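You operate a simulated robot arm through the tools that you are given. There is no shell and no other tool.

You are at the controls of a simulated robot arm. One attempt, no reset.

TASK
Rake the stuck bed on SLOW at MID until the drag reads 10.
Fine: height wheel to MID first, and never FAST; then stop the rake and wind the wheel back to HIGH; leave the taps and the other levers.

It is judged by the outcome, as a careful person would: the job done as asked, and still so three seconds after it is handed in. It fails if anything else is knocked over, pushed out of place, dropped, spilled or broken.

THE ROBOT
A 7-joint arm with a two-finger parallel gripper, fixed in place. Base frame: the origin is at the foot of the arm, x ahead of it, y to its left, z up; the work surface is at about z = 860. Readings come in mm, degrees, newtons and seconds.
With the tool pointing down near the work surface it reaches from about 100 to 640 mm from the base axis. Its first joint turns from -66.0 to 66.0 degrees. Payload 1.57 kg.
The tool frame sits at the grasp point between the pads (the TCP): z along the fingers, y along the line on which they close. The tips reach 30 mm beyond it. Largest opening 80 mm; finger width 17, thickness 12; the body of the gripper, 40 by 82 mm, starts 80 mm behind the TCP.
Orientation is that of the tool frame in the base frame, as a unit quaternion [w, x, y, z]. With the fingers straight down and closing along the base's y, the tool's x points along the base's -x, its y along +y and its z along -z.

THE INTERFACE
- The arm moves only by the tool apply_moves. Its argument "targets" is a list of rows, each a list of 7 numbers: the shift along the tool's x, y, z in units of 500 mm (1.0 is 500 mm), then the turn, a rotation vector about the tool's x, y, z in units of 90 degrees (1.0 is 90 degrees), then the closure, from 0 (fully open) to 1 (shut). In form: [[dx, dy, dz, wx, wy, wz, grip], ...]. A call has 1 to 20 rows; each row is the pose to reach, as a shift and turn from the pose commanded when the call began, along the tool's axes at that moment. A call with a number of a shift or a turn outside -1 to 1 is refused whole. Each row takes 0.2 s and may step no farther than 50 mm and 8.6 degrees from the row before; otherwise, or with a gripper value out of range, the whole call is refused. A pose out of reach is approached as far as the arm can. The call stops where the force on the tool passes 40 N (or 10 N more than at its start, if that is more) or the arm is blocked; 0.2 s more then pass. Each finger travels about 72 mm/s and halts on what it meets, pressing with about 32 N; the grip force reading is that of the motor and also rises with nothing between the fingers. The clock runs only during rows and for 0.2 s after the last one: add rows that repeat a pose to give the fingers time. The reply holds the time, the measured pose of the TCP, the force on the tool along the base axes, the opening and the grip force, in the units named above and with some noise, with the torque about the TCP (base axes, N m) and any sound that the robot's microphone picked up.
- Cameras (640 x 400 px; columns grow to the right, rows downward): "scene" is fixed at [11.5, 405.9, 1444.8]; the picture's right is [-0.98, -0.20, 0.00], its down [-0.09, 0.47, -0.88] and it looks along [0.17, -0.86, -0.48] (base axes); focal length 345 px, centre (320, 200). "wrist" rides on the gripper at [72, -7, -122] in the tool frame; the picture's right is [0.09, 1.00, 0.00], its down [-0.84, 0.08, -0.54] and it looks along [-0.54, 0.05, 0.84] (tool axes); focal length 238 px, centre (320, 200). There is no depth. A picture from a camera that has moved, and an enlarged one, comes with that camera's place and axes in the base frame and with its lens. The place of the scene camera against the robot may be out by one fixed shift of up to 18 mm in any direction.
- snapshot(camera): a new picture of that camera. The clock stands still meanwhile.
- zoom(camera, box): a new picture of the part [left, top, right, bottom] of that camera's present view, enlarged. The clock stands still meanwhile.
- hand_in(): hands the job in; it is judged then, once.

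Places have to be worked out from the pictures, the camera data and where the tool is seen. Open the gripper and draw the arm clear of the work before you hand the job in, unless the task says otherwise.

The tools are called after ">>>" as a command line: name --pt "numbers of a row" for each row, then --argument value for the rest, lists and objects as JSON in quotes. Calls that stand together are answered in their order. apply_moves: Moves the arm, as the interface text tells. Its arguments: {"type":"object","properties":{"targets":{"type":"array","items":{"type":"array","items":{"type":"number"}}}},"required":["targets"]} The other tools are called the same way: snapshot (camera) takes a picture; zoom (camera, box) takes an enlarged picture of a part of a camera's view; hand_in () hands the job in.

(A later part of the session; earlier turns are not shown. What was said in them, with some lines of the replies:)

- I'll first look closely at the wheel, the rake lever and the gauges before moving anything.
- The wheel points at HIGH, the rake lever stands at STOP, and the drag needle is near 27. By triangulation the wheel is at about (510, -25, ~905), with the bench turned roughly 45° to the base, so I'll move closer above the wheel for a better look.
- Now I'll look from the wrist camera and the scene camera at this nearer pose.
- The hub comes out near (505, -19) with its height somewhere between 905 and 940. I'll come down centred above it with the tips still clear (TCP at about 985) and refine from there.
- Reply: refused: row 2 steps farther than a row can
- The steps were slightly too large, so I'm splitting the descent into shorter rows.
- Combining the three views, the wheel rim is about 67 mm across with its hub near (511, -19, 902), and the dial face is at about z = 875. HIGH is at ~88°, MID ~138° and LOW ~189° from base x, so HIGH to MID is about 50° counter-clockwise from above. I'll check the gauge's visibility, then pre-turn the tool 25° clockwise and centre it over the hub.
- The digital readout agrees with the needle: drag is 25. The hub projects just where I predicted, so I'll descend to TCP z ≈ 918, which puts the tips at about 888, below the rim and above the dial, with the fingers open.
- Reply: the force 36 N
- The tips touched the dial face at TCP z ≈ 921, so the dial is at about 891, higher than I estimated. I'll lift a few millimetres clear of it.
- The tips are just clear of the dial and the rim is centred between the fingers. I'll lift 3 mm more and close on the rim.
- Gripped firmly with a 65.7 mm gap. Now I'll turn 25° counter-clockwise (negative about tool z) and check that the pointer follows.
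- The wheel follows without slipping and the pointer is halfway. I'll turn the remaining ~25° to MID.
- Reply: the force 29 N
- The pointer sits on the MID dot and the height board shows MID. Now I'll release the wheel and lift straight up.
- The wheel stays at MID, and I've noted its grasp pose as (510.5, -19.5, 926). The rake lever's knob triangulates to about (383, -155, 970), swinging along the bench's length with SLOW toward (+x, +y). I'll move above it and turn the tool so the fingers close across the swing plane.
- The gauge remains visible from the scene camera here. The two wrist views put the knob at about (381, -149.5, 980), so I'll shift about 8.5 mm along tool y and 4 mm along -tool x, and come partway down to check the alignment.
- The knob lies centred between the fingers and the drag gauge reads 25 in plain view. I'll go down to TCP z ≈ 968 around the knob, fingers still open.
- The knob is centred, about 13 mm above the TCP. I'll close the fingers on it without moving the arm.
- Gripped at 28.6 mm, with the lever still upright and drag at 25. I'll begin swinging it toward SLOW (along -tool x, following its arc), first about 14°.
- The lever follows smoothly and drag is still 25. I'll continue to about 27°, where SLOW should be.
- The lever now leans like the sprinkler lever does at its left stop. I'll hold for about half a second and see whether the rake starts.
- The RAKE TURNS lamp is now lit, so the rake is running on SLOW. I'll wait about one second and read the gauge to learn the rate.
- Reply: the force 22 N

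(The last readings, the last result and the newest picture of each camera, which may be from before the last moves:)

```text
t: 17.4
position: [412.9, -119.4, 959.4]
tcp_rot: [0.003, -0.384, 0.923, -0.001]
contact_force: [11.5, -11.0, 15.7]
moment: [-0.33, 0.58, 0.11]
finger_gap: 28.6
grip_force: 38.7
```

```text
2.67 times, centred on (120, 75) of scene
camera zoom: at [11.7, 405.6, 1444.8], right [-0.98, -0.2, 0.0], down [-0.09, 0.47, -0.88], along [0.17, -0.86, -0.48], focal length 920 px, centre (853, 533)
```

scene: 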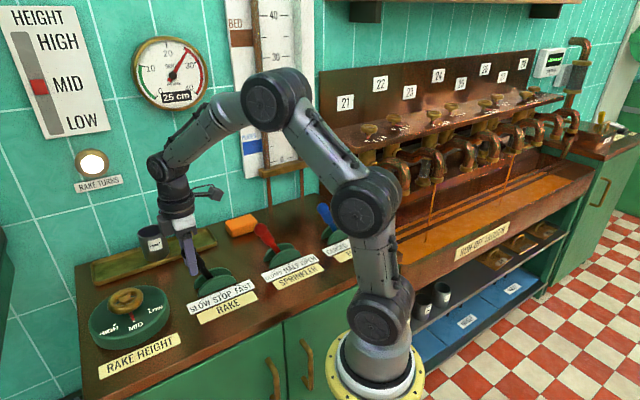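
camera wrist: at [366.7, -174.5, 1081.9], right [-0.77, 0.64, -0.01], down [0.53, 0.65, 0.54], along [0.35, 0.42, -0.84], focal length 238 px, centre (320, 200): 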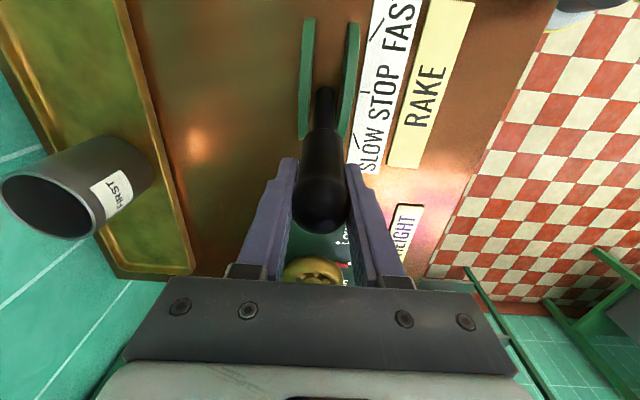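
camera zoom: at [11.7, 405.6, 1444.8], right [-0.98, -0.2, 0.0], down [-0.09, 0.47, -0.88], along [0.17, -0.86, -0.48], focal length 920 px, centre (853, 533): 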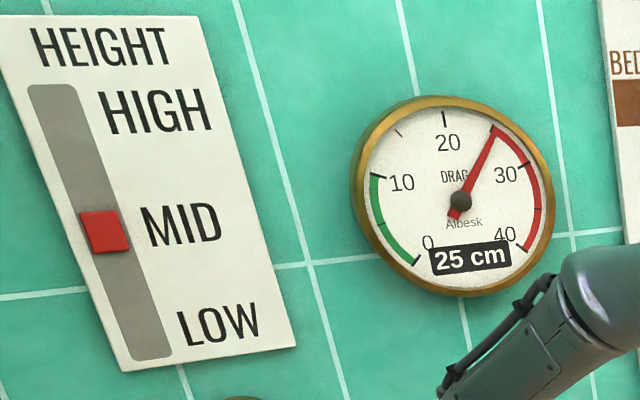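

The needle has just begun to fall. I'll wait two more seconds and read again.

>>> apply_moves --pt "0 0 0 0 0 0 0.8" --pt "0 0 0 0 0 0 0.8" --pt "0 0 0 0 0 0 0.8" --pt "0 0 0 0 0 0 0.8" --pt "0 0 0 0 0 0 0.8" --pt "0 0 0 0 0 0 0.8" --pt "0 0 0 0 0 0 0.8" --pt "0 0 0 0 0 0 0.8" --pt "0 0 0 0 0 0 0.8"

>>> zoom --camera "scene" --box '[0, 0, 240, 150]'

>>> zoom --camera "scene" --box '[150, 180, 310, 320]'

```text
t: 19.4
position: [411.9, -118.7, 959.2]
tcp_rot: [0.003, -0.384, 0.923, 0.0]
contact_force: [13.0, -6.9, 15.1]
moment: [-0.01, 0.37, -0.01]
finger_gap: 28.9
grip_force: 38.7
```

```text
2.67 times, centred on (120, 75) of scene
camera zoom: at [11.7, 405.7, 1444.8], right [-0.98, -0.2, 0.0], down [-0.09, 0.47, -0.88], along [0.17, -0.86, -0.48], focal length 920 px, centre (853, 533)
```

zoom: 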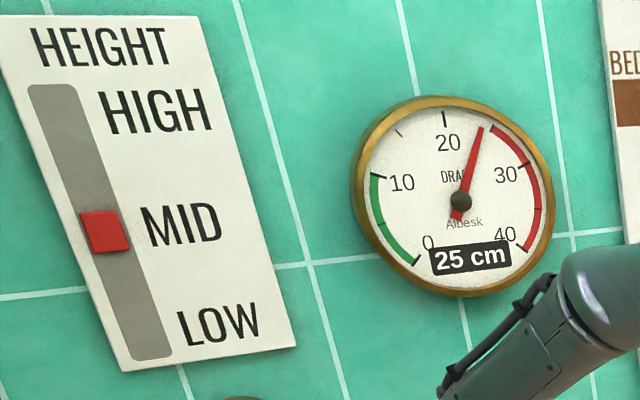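

```text
2.86 times, centred on (230, 250) of scene
camera zoom: at [11.7, 405.7, 1444.8], right [-0.98, -0.2, 0.0], down [-0.09, 0.47, -0.88], along [0.17, -0.86, -0.48], focal length 986 px, centre (577, 57)
```

zoom: 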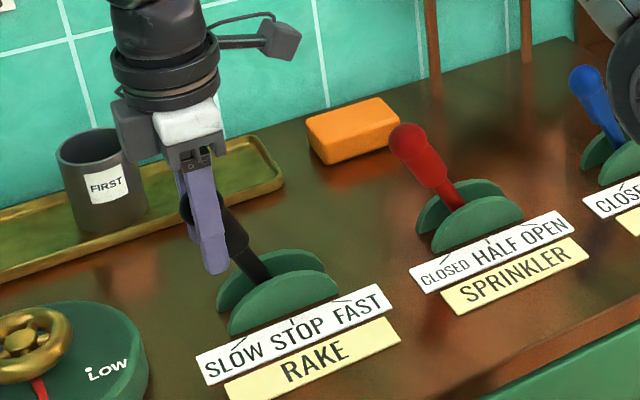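

The needle is down to about 24 while the digits still say 25, so the rate is somewhere near 0.6 per second and the digits may lag. I'll keep holding SLOW and sample both again.

>>> apply_moves --pt "0 0 0 0 0 0 0.8" --pt "0 0 0 0 0 0 0.8" --pt "0 0 0 0 0 0 0.8" --pt "0 0 0 0 0 0 0.8" --pt "0 0 0 0 0 0 0.8" --pt "0 0 0 0 0 0 0.8" --pt "0 0 0 0 0 0 0.8" --pt "0 0 0 0 0 0 0.8" --pt "0 0 0 0 0 0 0.8"

>>> zoom --camera "scene" --box '[120, 25, 220, 115]'

>>> snapshot --camera "scene"

```text
t: 21.4
position: [413.2, -118.3, 960.4]
tcp_rot: [0.003, -0.385, 0.923, 0.0]
contact_force: [12.9, -4.0, 14.2]
moment: [0.07, 0.24, 0.01]
finger_gap: 28.7
grip_force: 39.3
```

```text
4.44 times, centred on (170, 70) of scene
camera zoom: at [11.7, 405.8, 1444.8], right [-0.98, -0.2, 0.0], down [-0.09, 0.47, -0.88], along [0.17, -0.86, -0.48], focal length 1534 px, centre (987, 778)
```

zoom: 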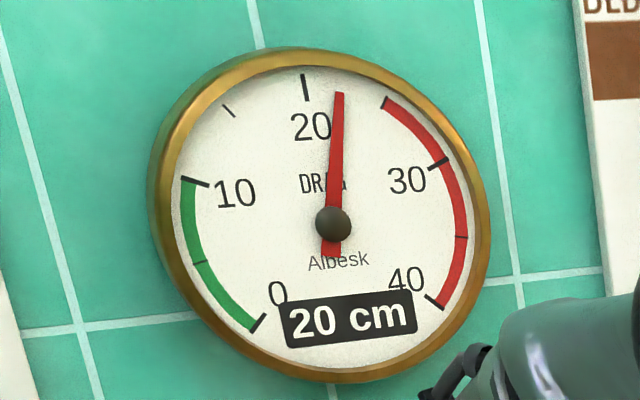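

```text
taken
```

scene: 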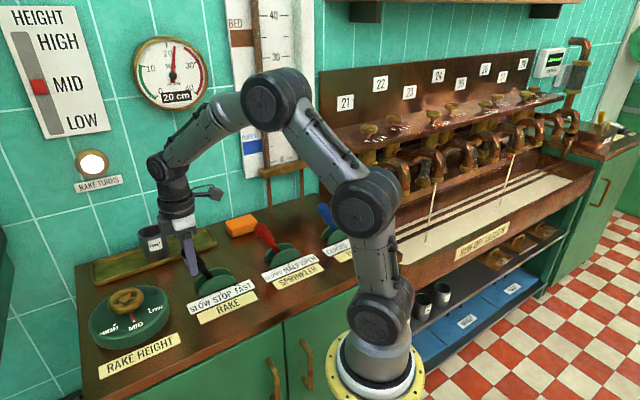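

The needle is at about 22 and the digits, which seem to round to fives, say 20. The run-off trough's colour has changed, so I'll look at that (pictures cost no time).

>>> zoom --camera "scene" --box '[380, 140, 600, 280]'

>>> zoom --camera "scene" --box '[500, 30, 640, 130]'

>>> zoom --camera "scene" --box '[60, 140, 260, 320]'

```text
2.86 times, centred on (490, 210) of scene
camera zoom: at [11.7, 405.8, 1444.8], right [-0.98, -0.2, 0.0], down [-0.09, 0.47, -0.88], along [0.17, -0.86, -0.48], focal length 986 px, centre (-166, 171)
```

zoom: 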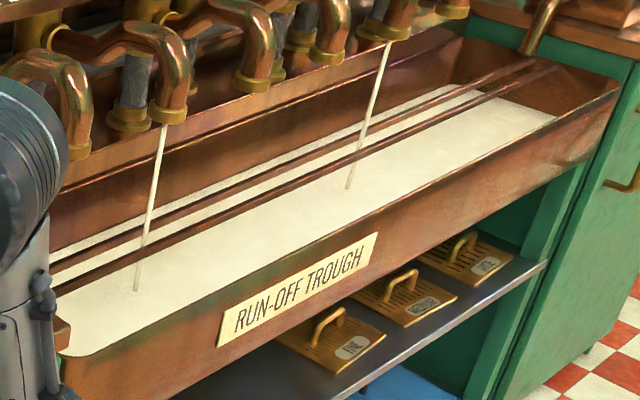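

```text
4.00 times, centred on (570, 80) of scene
camera zoom: at [11.7, 405.8, 1444.8], right [-0.98, -0.2, 0.0], down [-0.09, 0.47, -0.88], along [0.17, -0.86, -0.48], focal length 1381 px, centre (-680, 680)
```

zoom: 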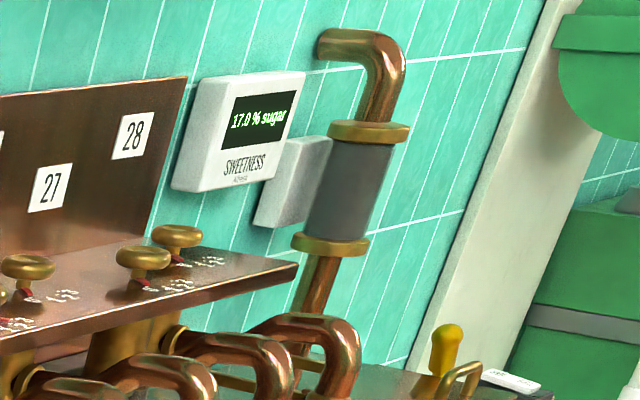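

```text
2.22 times, centred on (160, 230) of scene
camera zoom: at [11.7, 405.8, 1444.8], right [-0.98, -0.2, 0.0], down [-0.09, 0.47, -0.88], along [0.17, -0.86, -0.48], focal length 767 px, centre (676, 133)
```

zoom: 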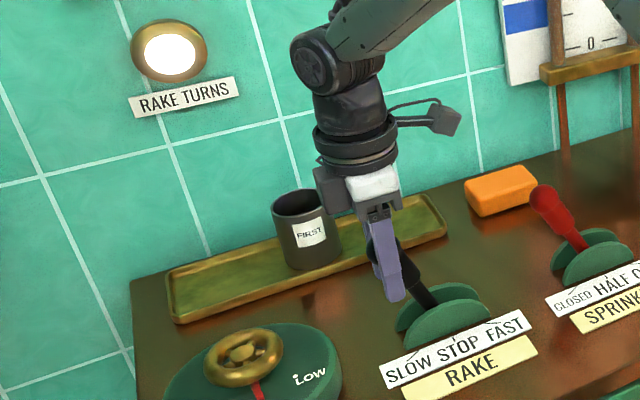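

The run-off has gone cloudy, which fits the bed being stirred, and the task says to leave the taps, so I continue. The lever sits at SLOW and the height at MID; I'll hold two more seconds.

>>> apply_moves --pt "0 0 0 0 0 0 0.8" --pt "0 0 0 0 0 0 0.8" --pt "0 0 0 0 0 0 0.8" --pt "0 0 0 0 0 0 0.8" --pt "0 0 0 0 0 0 0.8" --pt "0 0 0 0 0 0 0.8" --pt "0 0 0 0 0 0 0.8" --pt "0 0 0 0 0 0 0.8" --pt "0 0 0 0 0 0 0.8"

>>> zoom --camera "scene" --box '[120, 25, 220, 115]'

>>> snapshot --camera "scene"

```text
t: 23.4
position: [412.0, -119.0, 958.5]
tcp_rot: [0.003, -0.384, 0.923, -0.001]
contact_force: [13.2, -4.3, 14.0]
moment: [0.16, 0.2, 0.01]
finger_gap: 28.9
grip_force: 38.7
```

```text
4.44 times, centred on (170, 70) of scene
camera zoom: at [11.7, 405.8, 1444.8], right [-0.98, -0.2, 0.0], down [-0.09, 0.47, -0.88], along [0.17, -0.86, -0.48], focal length 1534 px, centre (987, 778)
```

zoom: 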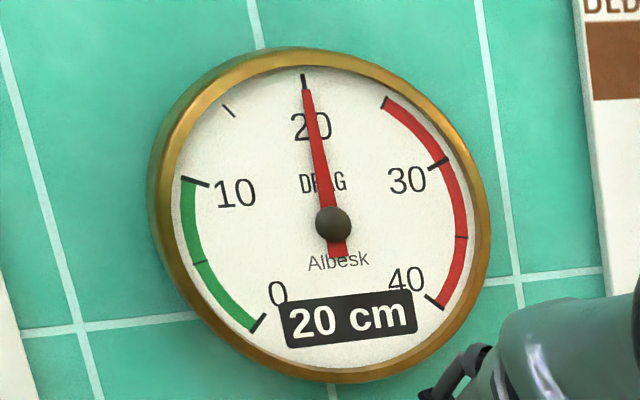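

```text
taken
```

scene: 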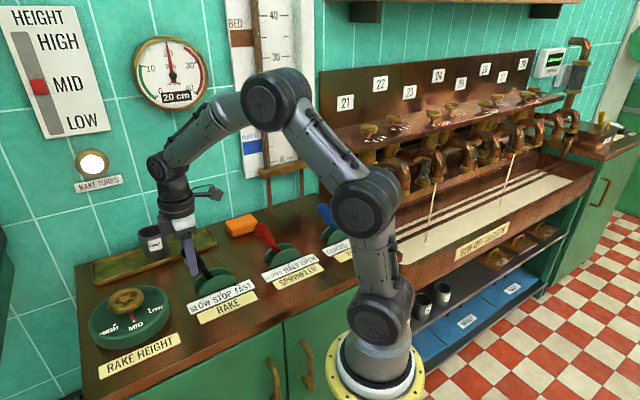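

The needle is on 20.0 and falling at 1.0 per second. I'll hold another 3.8 s and check again.

>>> apply_moves --pt "0 0 0 0 0 0 0.8" --pt "0 0 0 0 0 0 0.8" --pt "0 0 0 0 0 0 0.8" --pt "0 0 0 0 0 0 0.8" --pt "0 0 0 0 0 0 0.8" --pt "0 0 0 0 0 0 0.8" --pt "0 0 0 0 0 0 0.8" --pt "0 0 0 0 0 0 0.8" --pt "0 0 0 0 0 0 0.8" --pt "0 0 0 0 0 0 0.8" --pt "0 0 0 0 0 0 0.8" --pt "0 0 0 0 0 0 0.8" --pt "0 0 0 0 0 0 0.8" --pt "0 0 0 0 0 0 0.8" --pt "0 0 0 0 0 0 0.8" --pt "0 0 0 0 0 0 0.8" --pt "0 0 0 0 0 0 0.8" --pt "0 0 0 0 0 0 0.8"

>>> zoom --camera "scene" --box '[120, 25, 220, 115]'

>>> zoom --camera "scene" --box '[60, 140, 260, 320]'

```text
t: 27.2
position: [413.2, -119.2, 959.8]
tcp_rot: [0.002, -0.384, 0.923, -0.001]
contact_force: [13.3, -4.5, 13.0]
moment: [0.16, 0.22, 0.03]
finger_gap: 28.8
grip_force: 38.7
```

```text
4.44 times, centred on (170, 70) of scene
camera zoom: at [11.7, 405.8, 1444.8], right [-0.98, -0.2, 0.0], down [-0.09, 0.47, -0.88], along [0.17, -0.86, -0.48], focal length 1534 px, centre (987, 778)
```

zoom: 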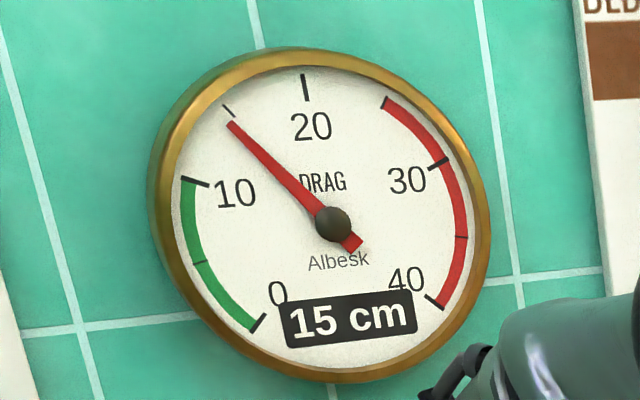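

```text
2.22 times, centred on (160, 230) of scene
camera zoom: at [11.7, 405.8, 1444.8], right [-0.98, -0.2, 0.0], down [-0.09, 0.47, -0.88], along [0.17, -0.86, -0.48], focal length 767 px, centre (676, 133)
```

zoom: 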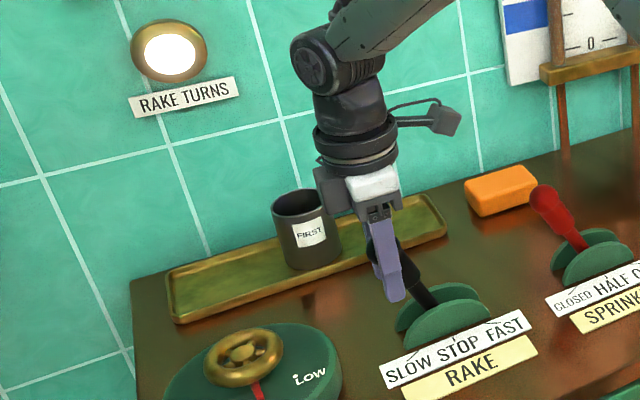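

The needle is already at about 14.5, faster than before (roughly 1.5 per second). I'll take a short 0.6 s step to pin down the rate before stopping.

>>> apply_moves --pt "0 0 0 0 0 0 0.8" --pt "0 0 0 0 0 0 0.8"

>>> zoom --camera "scene" --box '[120, 25, 220, 115]'

```text
t: 27.8
position: [412.8, -118.2, 958.3]
tcp_rot: [0.002, -0.384, 0.923, -0.001]
contact_force: [13.1, -5.6, 13.3]
moment: [0.15, 0.2, -0.05]
finger_gap: 28.5
grip_force: 39.2
```

```text
4.44 times, centred on (170, 70) of scene
camera zoom: at [11.7, 405.8, 1444.8], right [-0.98, -0.2, 0.0], down [-0.09, 0.47, -0.88], along [0.17, -0.86, -0.48], focal length 1534 px, centre (987, 778)
```

zoom: 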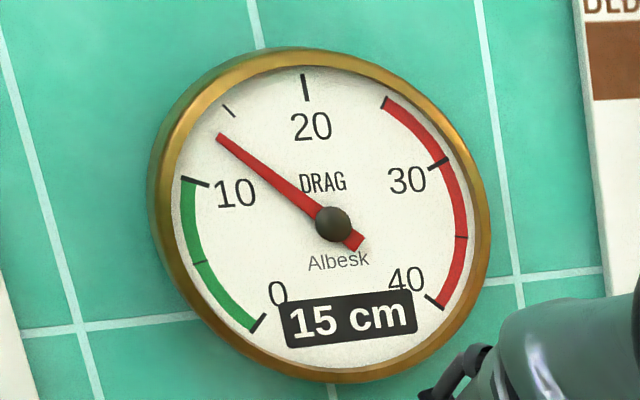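

The needle is at about 13.3 and falling nearly 2 per second, so with the return time and a possible coast-down I should stop now. I'll swing the lever back along its arc to the upright STOP position.

>>> apply_moves --pt "0.0394 0 -0.0146 0 0 0 0.8" --pt "0.0844 0 -0.0202 0 0 0 0.8"

>>> zoom --camera "scene" --box '[120, 25, 220, 115]'

>>> zoom --camera "scene" --box '[60, 140, 260, 320]'

```text
t: 28.4
position: [381.0, -150.3, 966.1]
tcp_rot: [0.0, -0.384, 0.923, 0.0]
contact_force: [11.5, -10.7, -2.7]
moment: [0.21, -0.09, -0.04]
finger_gap: 30.0
grip_force: 8.4
```

```text
4.44 times, centred on (170, 70) of scene
camera zoom: at [11.9, 405.6, 1444.8], right [-0.98, -0.2, 0.0], down [-0.09, 0.47, -0.88], along [0.17, -0.86, -0.48], focal length 1534 px, centre (987, 778)
```

zoom: 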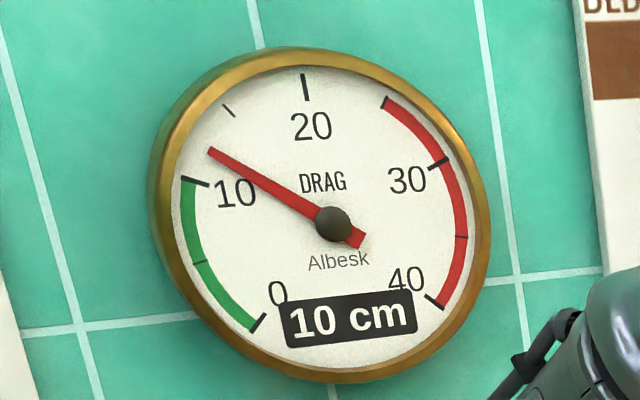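

```text
2.22 times, centred on (160, 230) of scene
camera zoom: at [11.9, 405.6, 1444.8], right [-0.98, -0.2, 0.0], down [-0.09, 0.47, -0.88], along [0.17, -0.86, -0.48], focal length 767 px, centre (676, 133)
```

zoom: 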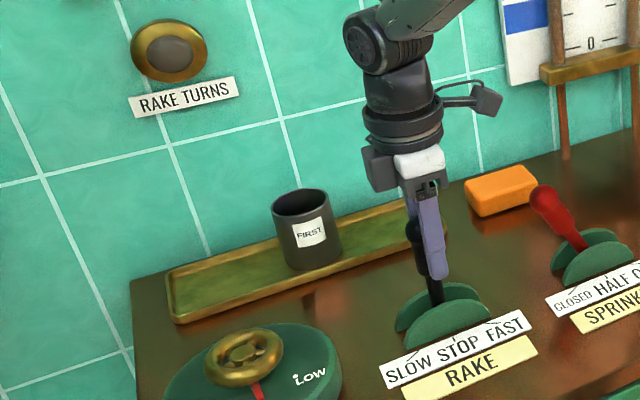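

The lamp is out and the needle reads about 12.2 right now. I'll let 0.6 s pass to see whether it settles lower, and check the lever closely.

>>> apply_moves --pt "0 0 0 0 0 0 0.8" --pt "0 0 0 0 0 0 0.8"

>>> zoom --camera "scene" --box '[120, 25, 220, 115]'

>>> zoom --camera "scene" --box '[170, 210, 280, 320]'

>>> snapshot --camera "wrist"

```text
t: 29.0
position: [382.4, -149.6, 967.4]
tcp_rot: [0.001, -0.384, 0.923, 0.0]
contact_force: [8.3, -12.7, -4.9]
moment: [0.06, 0.08, -0.12]
finger_gap: 30.1
grip_force: 7.5
```

```text
4.44 times, centred on (170, 70) of scene
camera zoom: at [11.9, 405.5, 1444.9], right [-0.98, -0.2, 0.0], down [-0.09, 0.47, -0.88], along [0.17, -0.86, -0.48], focal length 1534 px, centre (987, 778)
```

zoom: 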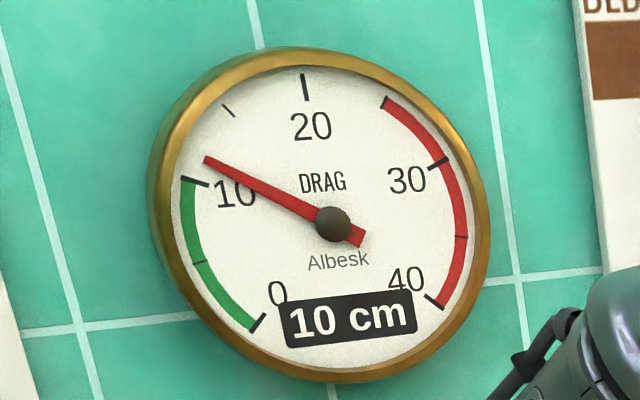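

```text
3.64 times, centred on (225, 265) of scene
camera zoom: at [11.9, 405.5, 1444.9], right [-0.98, -0.2, 0.0], down [-0.09, 0.47, -0.88], along [0.17, -0.86, -0.48], focal length 1255 px, centre (666, -36)
```

zoom: 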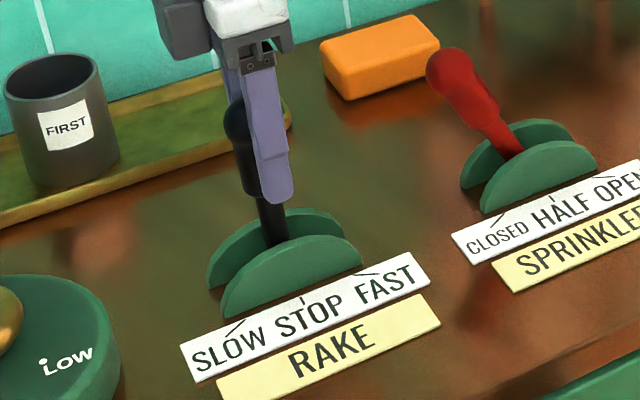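

```text
taken
camera wrist: at [336.1, -205.0, 1090.3], right [-0.77, 0.64, 0.0], down [0.54, 0.65, 0.54], along [0.34, 0.42, -0.84], focal length 238 px, centre (320, 200)
```

wrist: 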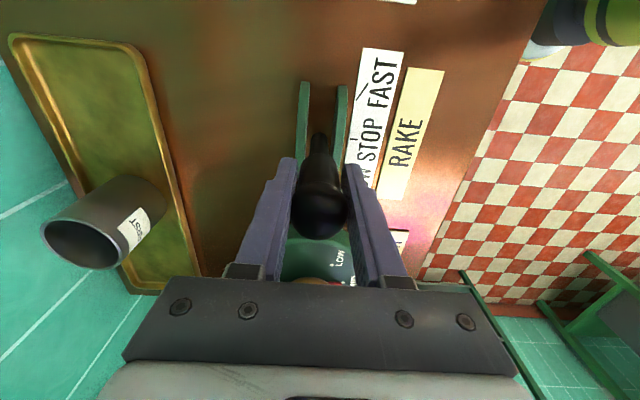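

The needle has eased to about 11.6, so the gauge does lag a little. The lever stands a few mm short of where it began (it slipped in the pads), so I'll nudge 4 mm further upright while the gauge settles.

>>> apply_moves --pt "0.004 0 0 0 0 0 0.8" --pt "0.008 0 0 0 0 0 0.8" --pt "0.008 0 0 0 0 0 0.8"

>>> zoom --camera "scene" --box '[120, 25, 220, 115]'

>>> zoom --camera "scene" --box '[170, 210, 280, 320]'

>>> snapshot --camera "wrist"

```text
t: 29.8
position: [380.2, -151.9, 967.6]
tcp_rot: [0.002, -0.384, 0.923, 0.0]
contact_force: [11.6, -7.7, -1.2]
moment: [0.41, 0.08, 0.0]
finger_gap: 29.1
grip_force: 14.9
```

```text
4.44 times, centred on (170, 70) of scene
camera zoom: at [11.9, 405.6, 1444.8], right [-0.98, -0.2, 0.0], down [-0.09, 0.47, -0.88], along [0.17, -0.86, -0.48], focal length 1534 px, centre (987, 778)
```

zoom: 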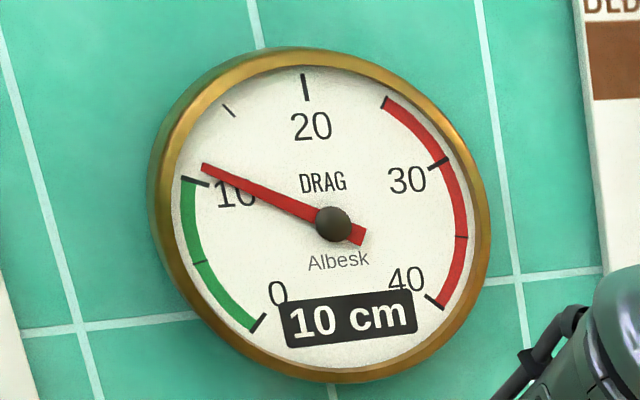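

```text
3.64 times, centred on (225, 265) of scene
camera zoom: at [11.9, 405.6, 1444.8], right [-0.98, -0.2, 0.0], down [-0.09, 0.47, -0.88], along [0.17, -0.86, -0.48], focal length 1255 px, centre (666, -36)
```

zoom: 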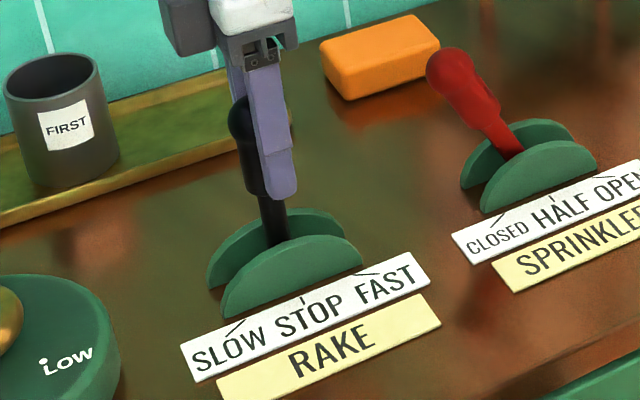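

```text
taken
camera wrist: at [334.3, -207.2, 1091.1], right [-0.77, 0.64, 0.0], down [0.53, 0.65, 0.54], along [0.35, 0.42, -0.84], focal length 238 px, centre (320, 200)
```

wrist: 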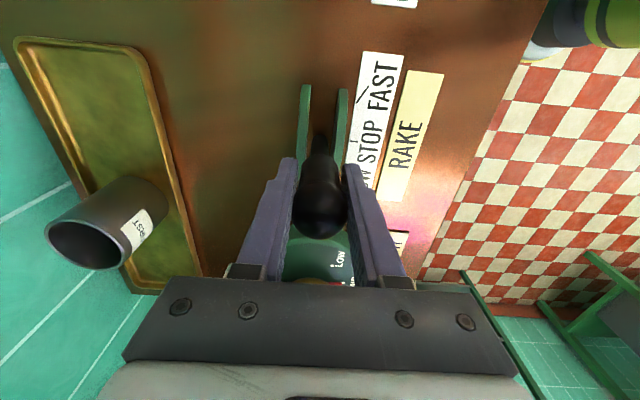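

The needle has eased to about 11.0 and appears to be settling toward 10, and the knob is back at its original upright place. I'll hold one more second to see where the drag settles before letting go.

>>> apply_moves --pt "0 0 0 0 0 0 0.8" --pt "0 0 0 0 0 0 0.8" --pt "0 0 0 0 0 0 0.8" --pt "0 0 0 0 0 0 0.8" --pt "0 0 0 0 0 0 0.8"

>>> zoom --camera "scene" --box '[120, 25, 220, 115]'

>>> snapshot --camera "scene"

```text
t: 31.0
position: [380.9, -150.8, 968.4]
tcp_rot: [0.002, -0.384, 0.923, -0.001]
contact_force: [12.8, -7.8, 4.0]
moment: [0.54, -0.07, -0.04]
finger_gap: 28.5
grip_force: 38.7
```

```text
4.44 times, centred on (170, 70) of scene
camera zoom: at [11.9, 405.7, 1444.8], right [-0.98, -0.2, 0.0], down [-0.09, 0.47, -0.88], along [0.17, -0.86, -0.48], focal length 1534 px, centre (987, 778)
```

zoom: 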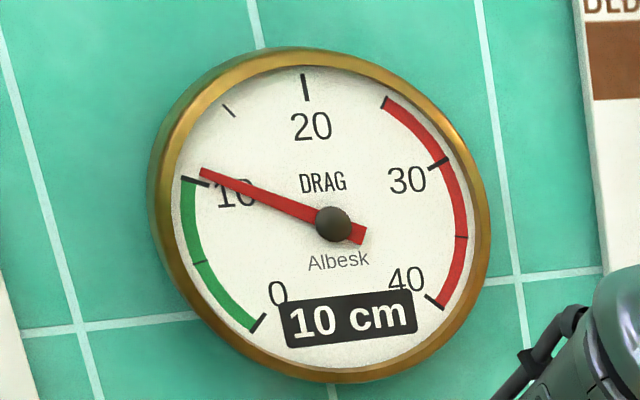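

```text
taken
```

scene: 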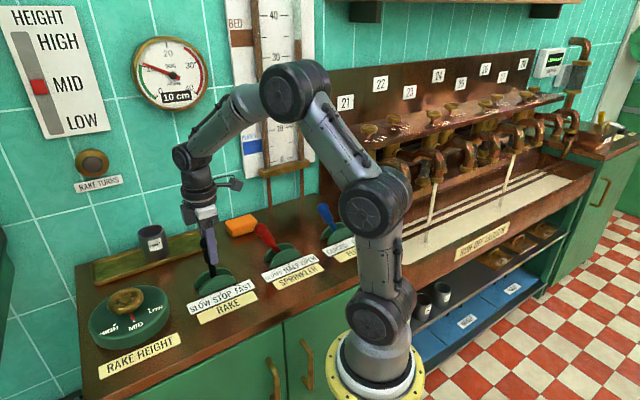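

The digits read 10 and the needle about 10.7, still creeping down. I'll hold two more seconds to find its resting value while I still have the lever in hand.

>>> apply_moves --pt "0 0 0 0 0 0 0.8" --pt "0 0 0 0 0 0 0.8" --pt "0 0 0 0 0 0 0.8" --pt "0 0 0 0 0 0 0.8" --pt "0 0 0 0 0 0 0.8" --pt "0 0 0 0 0 0 0.8" --pt "0 0 0 0 0 0 0.8" --pt "0 0 0 0 0 0 0.8" --pt "0 0 0 0 0 0 0.8"

>>> zoom --camera "scene" --box '[120, 25, 220, 115]'

>>> zoom --camera "scene" --box '[130, 50, 180, 90]'

```text
t: 33.0
position: [379.3, -151.7, 968.7]
tcp_rot: [0.001, -0.384, 0.923, 0.0]
contact_force: [11.4, -7.1, 7.7]
moment: [0.49, -0.14, -0.03]
finger_gap: 28.6
grip_force: 38.7
```

```text
4.44 times, centred on (170, 70) of scene
camera zoom: at [11.8, 405.7, 1444.8], right [-0.98, -0.2, 0.0], down [-0.09, 0.47, -0.88], along [0.17, -0.86, -0.48], focal length 1534 px, centre (987, 778)
```

zoom: 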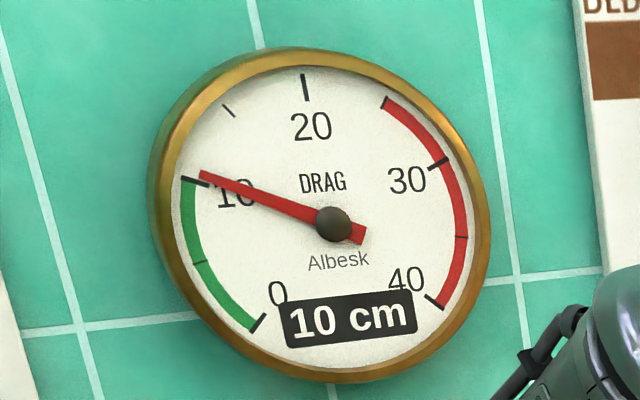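

```text
10.00 times, centred on (155, 70) of scene
camera zoom: at [11.8, 405.7, 1444.8], right [-0.98, -0.2, 0.0], down [-0.09, 0.47, -0.88], along [0.17, -0.86, -0.48], focal length 3452 px, centre (1970, 1500)
```

zoom: 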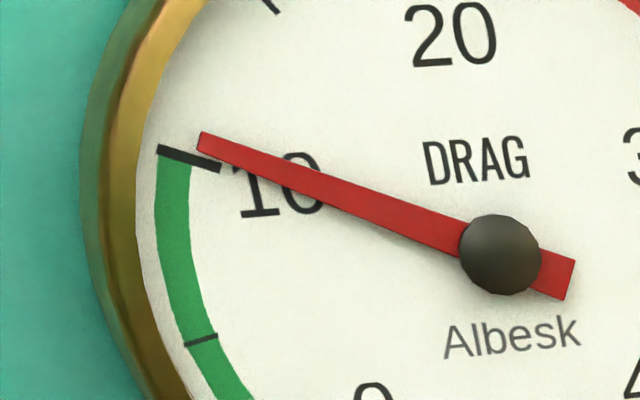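

At high zoom the needle rests at about 10.3 against the tick once parallax is allowed for, with the digits at 10 and the rake lamp out. The drag reads 10, so I'll open the fingers and leave the lever at STOP.

>>> apply_moves --pt "0 0 0 0 0 0 0.6" --pt "0 0 0 0 0 0 0.4" --pt "0 0 0 0 0 0 0.2" --pt "0 0 0 0 0 0 0" --pt "0 0 0 0 0 0 0"

>>> snapshot --camera "wrist"

>>> snapshot --camera "scene"

>>> zoom --camera "scene" --box '[170, 210, 280, 320]'

```text
t: 34.2
position: [379.8, -152.3, 967.6]
tcp_rot: [0.001, -0.384, 0.923, 0.0]
contact_force: [0.2, -0.6, 0.2]
moment: [0.02, -0.02, 0.0]
finger_gap: 80.1
grip_force: 0.0
```

```text
taken
camera wrist: at [333.7, -206.9, 1090.8], right [-0.77, 0.64, 0.0], down [0.53, 0.65, 0.54], along [0.35, 0.42, -0.84], focal length 238 px, centre (320, 200)
```

wrist: 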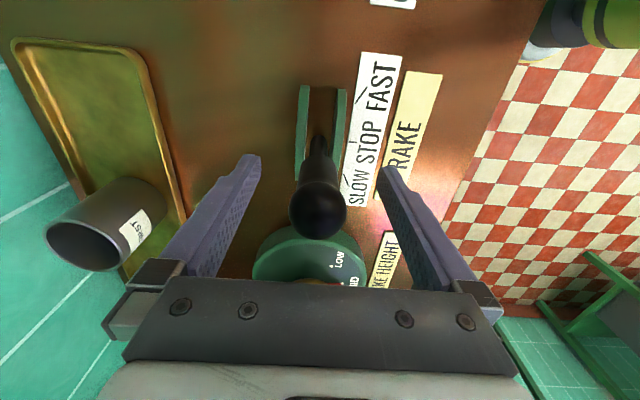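

```text
taken
```

scene: 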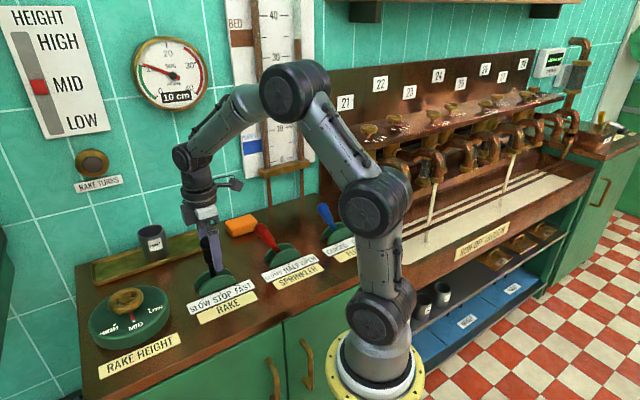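

```text
3.64 times, centred on (225, 265) of scene
camera zoom: at [11.5, 405.9, 1444.8], right [-0.98, -0.2, 0.0], down [-0.09, 0.47, -0.88], along [0.17, -0.86, -0.48], focal length 1255 px, centre (666, -36)
```

zoom: 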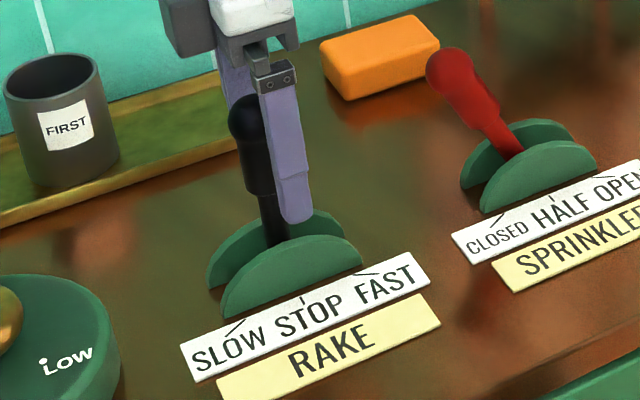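

The lever stands upright at STOP, untouched by the open fingers, and the drag shows 10 with the lamp out. I'll lift straight up and travel back over the height wheel.

>>> apply_moves --pt "0 0 -0.08 0 0 0 0" --pt "0 0 -0.16 0 0 0 0" --pt "-0.08 0 -0.16 0 0 0.05 0" --pt "-0.17 0 -0.16 0 0 0.1 0" --pt "-0.26 0 -0.16 0 0 0.15 0" --pt "-0.33 0.001 -0.16 0 0 0.2 0" --pt "-0.3724 0.0016 -0.16 0 0 0.227 0" --pt "-0.3724 0.0016 -0.16 0 0 0.227 0"

>>> snapshot --camera "wrist"

>>> snapshot --camera "scene"

>>> zoom --camera "scene" --box '[120, 25, 220, 115]'

```text
t: 36.0
position: [509.5, -17.9, 1048.0]
tcp_rot: [0.001, -0.214, 0.977, 0.0]
contact_force: [-0.3, -0.7, 0.4]
moment: [-0.02, 0.02, -0.03]
finger_gap: 80.2
grip_force: 0.1
```

```text
taken
camera wrist: at [447.8, -54.5, 1171.4], right [-0.5, 0.87, 0.0], down [0.73, 0.42, 0.54], along [0.47, 0.27, -0.84], focal length 238 px, centre (320, 200)
```

wrist: 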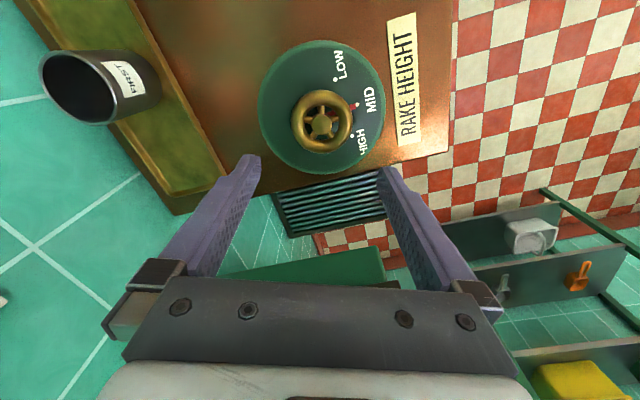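

```text
taken
```

scene: 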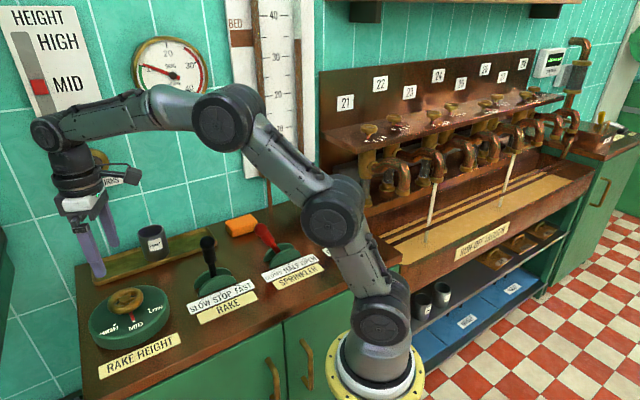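

```text
4.44 times, centred on (170, 70) of scene
camera zoom: at [11.5, 405.9, 1444.8], right [-0.98, -0.2, 0.0], down [-0.09, 0.47, -0.88], along [0.17, -0.86, -0.48], focal length 1534 px, centre (987, 778)
```

zoom: 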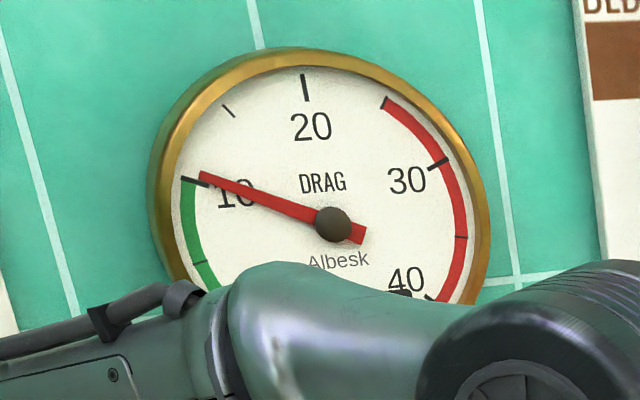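

The drag holds at 10 and the run-off is clearing. The wheel is still on MID, and combining the earlier side forces with this view puts its axis near (507.5, -19). I'll descend there with open fingers to TCP z ≈ 926.

>>> apply_moves --pt "0.0046 0 0.07 0 0 0 0" --pt "0.0046 0 0.14 0 0 0 0" --pt "0.0046 0 0.2 0 0 0 0" --pt "0.0046 0 0.243 0 0 0 0" --pt "0.0046 0 0.243 0 0 0 0"

>>> zoom --camera "wrist" --box '[200, 60, 440, 210]'

>>> zoom --camera "scene" --box '[80, 250, 200, 340]'

```text
t: 37.2
position: [508.1, -18.2, 925.2]
tcp_rot: [0.001, -0.214, 0.977, 0.0]
contact_force: [-0.2, -0.6, -0.4]
moment: [-0.01, 0.0, 0.03]
finger_gap: 80.0
grip_force: 0.2
```

```text
2.67 times, centred on (320, 135) of wrist
camera zoom: at [445.7, -55.9, 1049.0], right [-0.5, 0.87, 0.0], down [0.73, 0.42, 0.54], along [0.47, 0.27, -0.84], focal length 636 px, centre (320, 373)
```

zoom: 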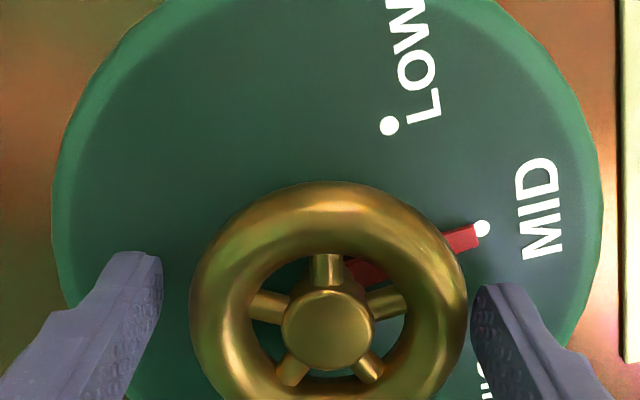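

```text
4.44 times, centred on (140, 295) of scene
camera zoom: at [11.5, 405.9, 1444.8], right [-0.98, -0.2, 0.0], down [-0.09, 0.47, -0.88], along [0.17, -0.86, -0.48], focal length 1534 px, centre (1120, -222)
```

zoom: 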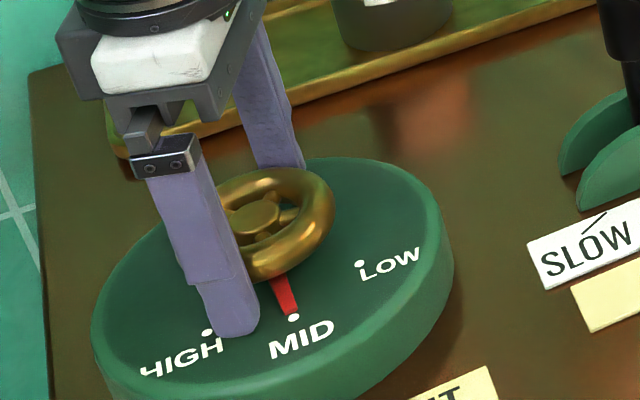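

The rim sits about 2.5 mm off-centre along tool y, so I'll shift by that much and then close on it.

>>> apply_moves --pt "-0.001 0.005 0 0 0 0 0" --pt "-0.001 0.005 0 0 0 0 0.1" --pt "-0.001 0.005 0 0 0 0 0.3" --pt "-0.001 0.005 0 0 0 0 0.5" --pt "-0.001 0.005 0 0 0 0 0.5"

>>> zoom --camera "wrist" --box '[200, 60, 440, 210]'

```text
t: 38.4
position: [507.6, -17.4, 927.6]
tcp_rot: [0.001, -0.214, 0.977, 0.0]
contact_force: [3.2, -8.5, -5.1]
moment: [-0.29, -0.78, 0.04]
finger_gap: 65.9
grip_force: 44.6
```

```text
2.67 times, centred on (320, 135) of wrist
camera zoom: at [445.3, -53.9, 1049.3], right [-0.5, 0.87, 0.0], down [0.73, 0.42, 0.54], along [0.47, 0.27, -0.84], focal length 636 px, centre (320, 373)
```

zoom: 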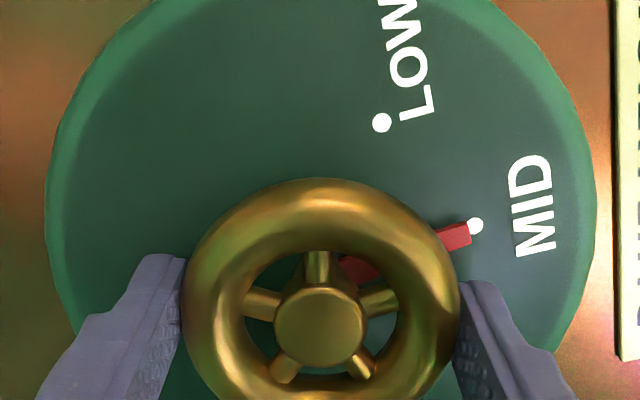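

Gripped well, with little side force. I'll turn the first 25° clockwise (positive about tool z) toward HIGH.

>>> apply_moves --pt "0 -0.001 0 0 0 0.07 0.5" --pt "0 -0.001 0 0 0 0.14 0.5" --pt "0 -0.001 0 0 0 0.21 0.5" --pt "0 -0.001 0 0 0 0.28 0.5"

>>> zoom --camera "wrist" --box '[200, 60, 440, 210]'

>>> zoom --camera "scene" --box '[80, 250, 200, 340]'

```text
t: 39.4
position: [508.8, -18.5, 927.1]
tcp_rot: [0.0, 0.006, 1.0, 0.0]
contact_force: [2.8, -13.9, -4.6]
moment: [-0.33, -0.39, 0.0]
finger_gap: 65.6
grip_force: 45.2
```

```text
2.67 times, centred on (320, 135) of wrist
camera zoom: at [436.2, -24.4, 1049.3], right [-0.08, 1.0, 0.0], down [0.84, 0.07, 0.54], along [0.54, 0.04, -0.84], focal length 636 px, centre (320, 373)
```

zoom: 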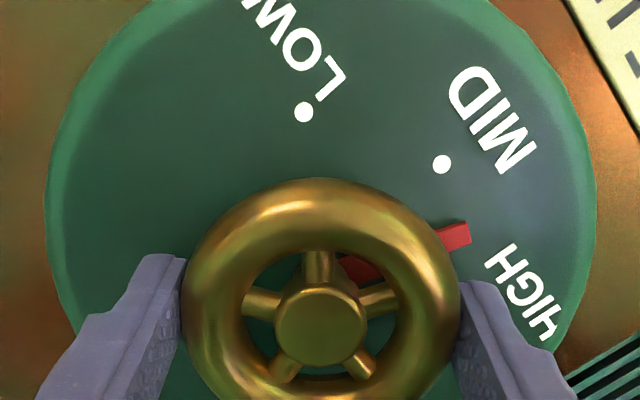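

```text
4.44 times, centred on (140, 295) of scene
camera zoom: at [11.7, 405.5, 1444.9], right [-0.98, -0.2, 0.0], down [-0.09, 0.47, -0.88], along [0.17, -0.86, -0.48], focal length 1534 px, centre (1120, -222)
```

zoom: 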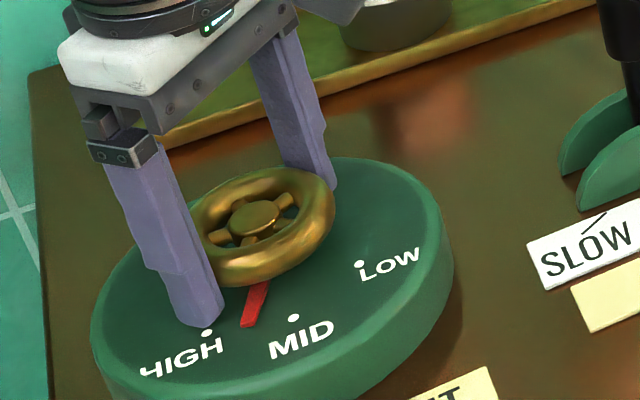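

The wheel is halfway back and following well. I'll finish the remaining ~25° to HIGH.

>>> apply_moves --pt "0 -0.001 0 0 0 0.07 0.5" --pt "0 -0.001 0 0 0 0.14 0.5" --pt "0 -0.001 0 0 0 0.21 0.5" --pt "0 -0.001 0 0 0 0.275 0.5"

>>> zoom --camera "wrist" --box '[200, 60, 440, 210]'

>>> zoom --camera "scene" --box '[80, 250, 200, 340]'

>>> snapshot --camera "scene"

```text
t: 40.4
position: [507.5, -19.5, 927.1]
tcp_rot: [0.0, 0.218, 0.976, 0.0]
contact_force: [2.4, -19.4, -6.7]
moment: [0.63, -0.55, 0.05]
finger_gap: 65.3
grip_force: 45.5
```

```text
2.67 times, centred on (320, 135) of wrist
camera zoom: at [440.2, 5.7, 1049.4], right [0.34, 0.94, 0.0], down [0.79, -0.29, 0.54], along [0.51, -0.19, -0.84], focal length 636 px, centre (320, 373)
```

zoom: 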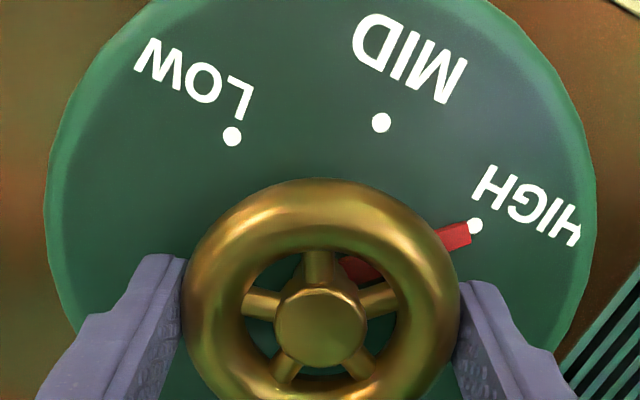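

```text
4.44 times, centred on (140, 295) of scene
camera zoom: at [11.7, 405.3, 1444.9], right [-0.98, -0.2, 0.0], down [-0.09, 0.47, -0.88], along [0.17, -0.86, -0.48], focal length 1534 px, centre (1120, -222)
```

zoom: 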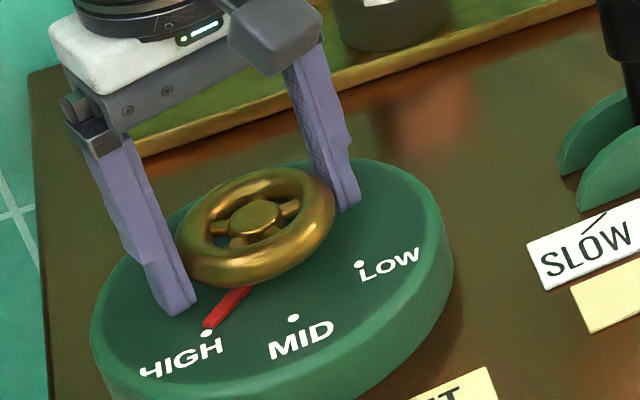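

```text
taken
```

scene: 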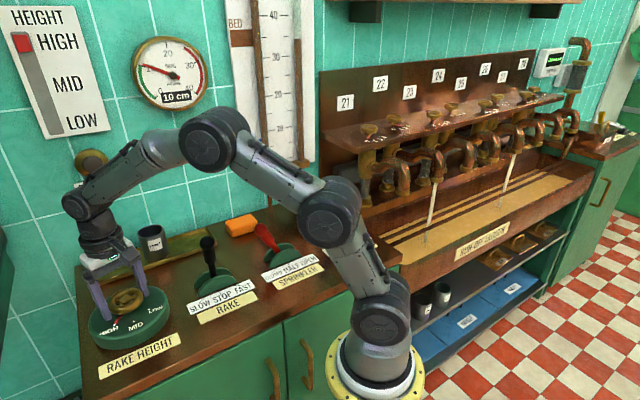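

The pointer is on the HIGH dot and the height board shows HIGH. I'll open the fingers, lift straight up, and draw back clear of the work.

>>> apply_moves --pt "0 0 0 0 0 0 0.3" --pt "0 0 0 0 0 0 0" --pt "0 0 0 0 0 0 0" --pt "0 0 -0.04 0 0 0 0" --pt "0 0 -0.12 0 0 0 0" --pt "0 0 -0.2 0 0 0 0" --pt "0 0 -0.28 0 0 0 0" --pt "0 0 -0.36 0 0 0 0" --pt "0.05 0 -0.42 0 0 0 0" --pt "0.1 0 -0.48 0 0 0 0" --pt "0.1 0 -0.48 0 0 0 0"

>>> snapshot --camera "scene"

>>> zoom --camera "scene" --box '[70, 220, 290, 360]'

>>> zoom --camera "scene" --box '[0, 0, 240, 150]'

>>> snapshot --camera "wrist"

```text
t: 42.8
position: [462.3, 3.3, 1167.3]
tcp_rot: [0.0, 0.218, 0.976, 0.0]
contact_force: [0.7, -0.4, 0.0]
moment: [0.0, 0.02, -0.02]
finger_gap: 80.2
grip_force: 0.0
```

```text
taken
```

scene: 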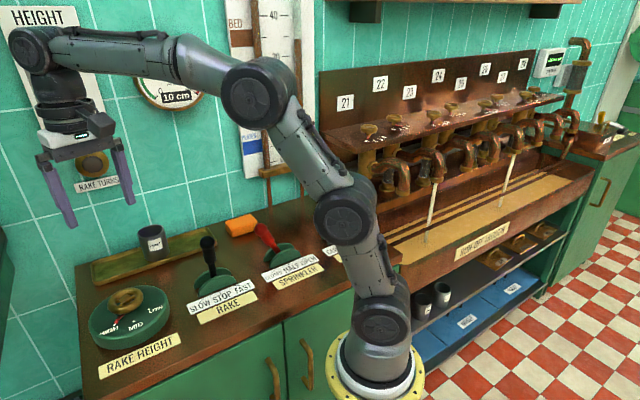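

```text
2.86 times, centred on (180, 290) of scene
camera zoom: at [11.5, 405.9, 1444.8], right [-0.98, -0.2, 0.0], down [-0.09, 0.47, -0.88], along [0.17, -0.86, -0.48], focal length 986 px, centre (720, -57)
```

zoom: 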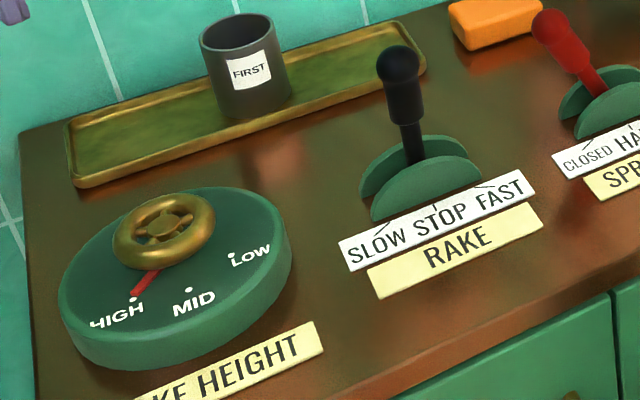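

```text
2.67 times, centred on (120, 75) of scene
camera zoom: at [11.5, 405.9, 1444.8], right [-0.98, -0.2, 0.0], down [-0.09, 0.47, -0.88], along [0.17, -0.86, -0.48], focal length 920 px, centre (853, 533)
```

zoom: 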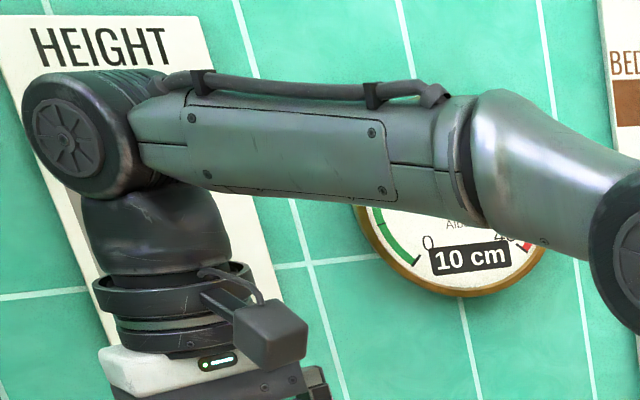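

```text
taken
camera wrist: at [394.2, 27.3, 1289.7], right [0.34, 0.94, 0.0], down [0.79, -0.29, 0.54], along [0.51, -0.18, -0.84], focal length 238 px, centre (320, 200)
```

wrist: 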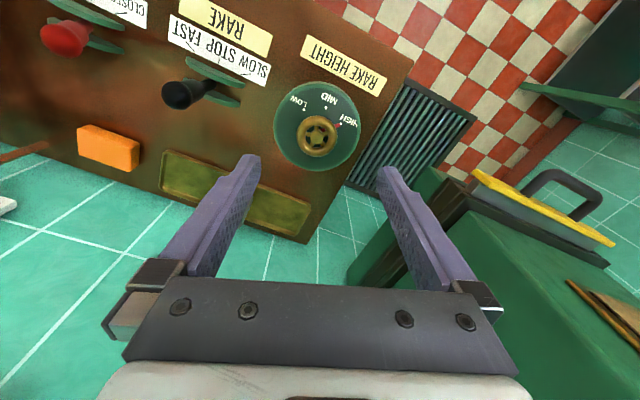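

The arm is clear with the gripper open, and nothing else has moved: the wheel points at HIGH, the rake lever is upright at STOP with its lamp out, and the drag reads 10 cm. I'm handing the job in.

>>> hand_in

```text
The job is handed in.
```

The bed was raked on SLOW at MID until the drag came down from 25 to 10, and the job is handed in.

- **Height wheel:** I set it to MID before raking. Afterwards I wound it back to HIGH, and the pointer sits on the HIGH dot.
- **Rake:** it ran on SLOW only, for about 12 seconds, and never went to FAST. The lever is back upright at STOP, and the RAKE TURNS lamp went out when I stopped it.
- **Drag:** the digits, which move in steps of five, read 10 cm. The needle settled at about 10.3 and was still there when I last saw it clearly.
- **Run-off:** it went cloudy while the rake was turning and had begun to clear by the end. I left the taps alone.

The other levers, the cup and the tray look as they did at the start. The gripper is open and the arm is clear of the bench.
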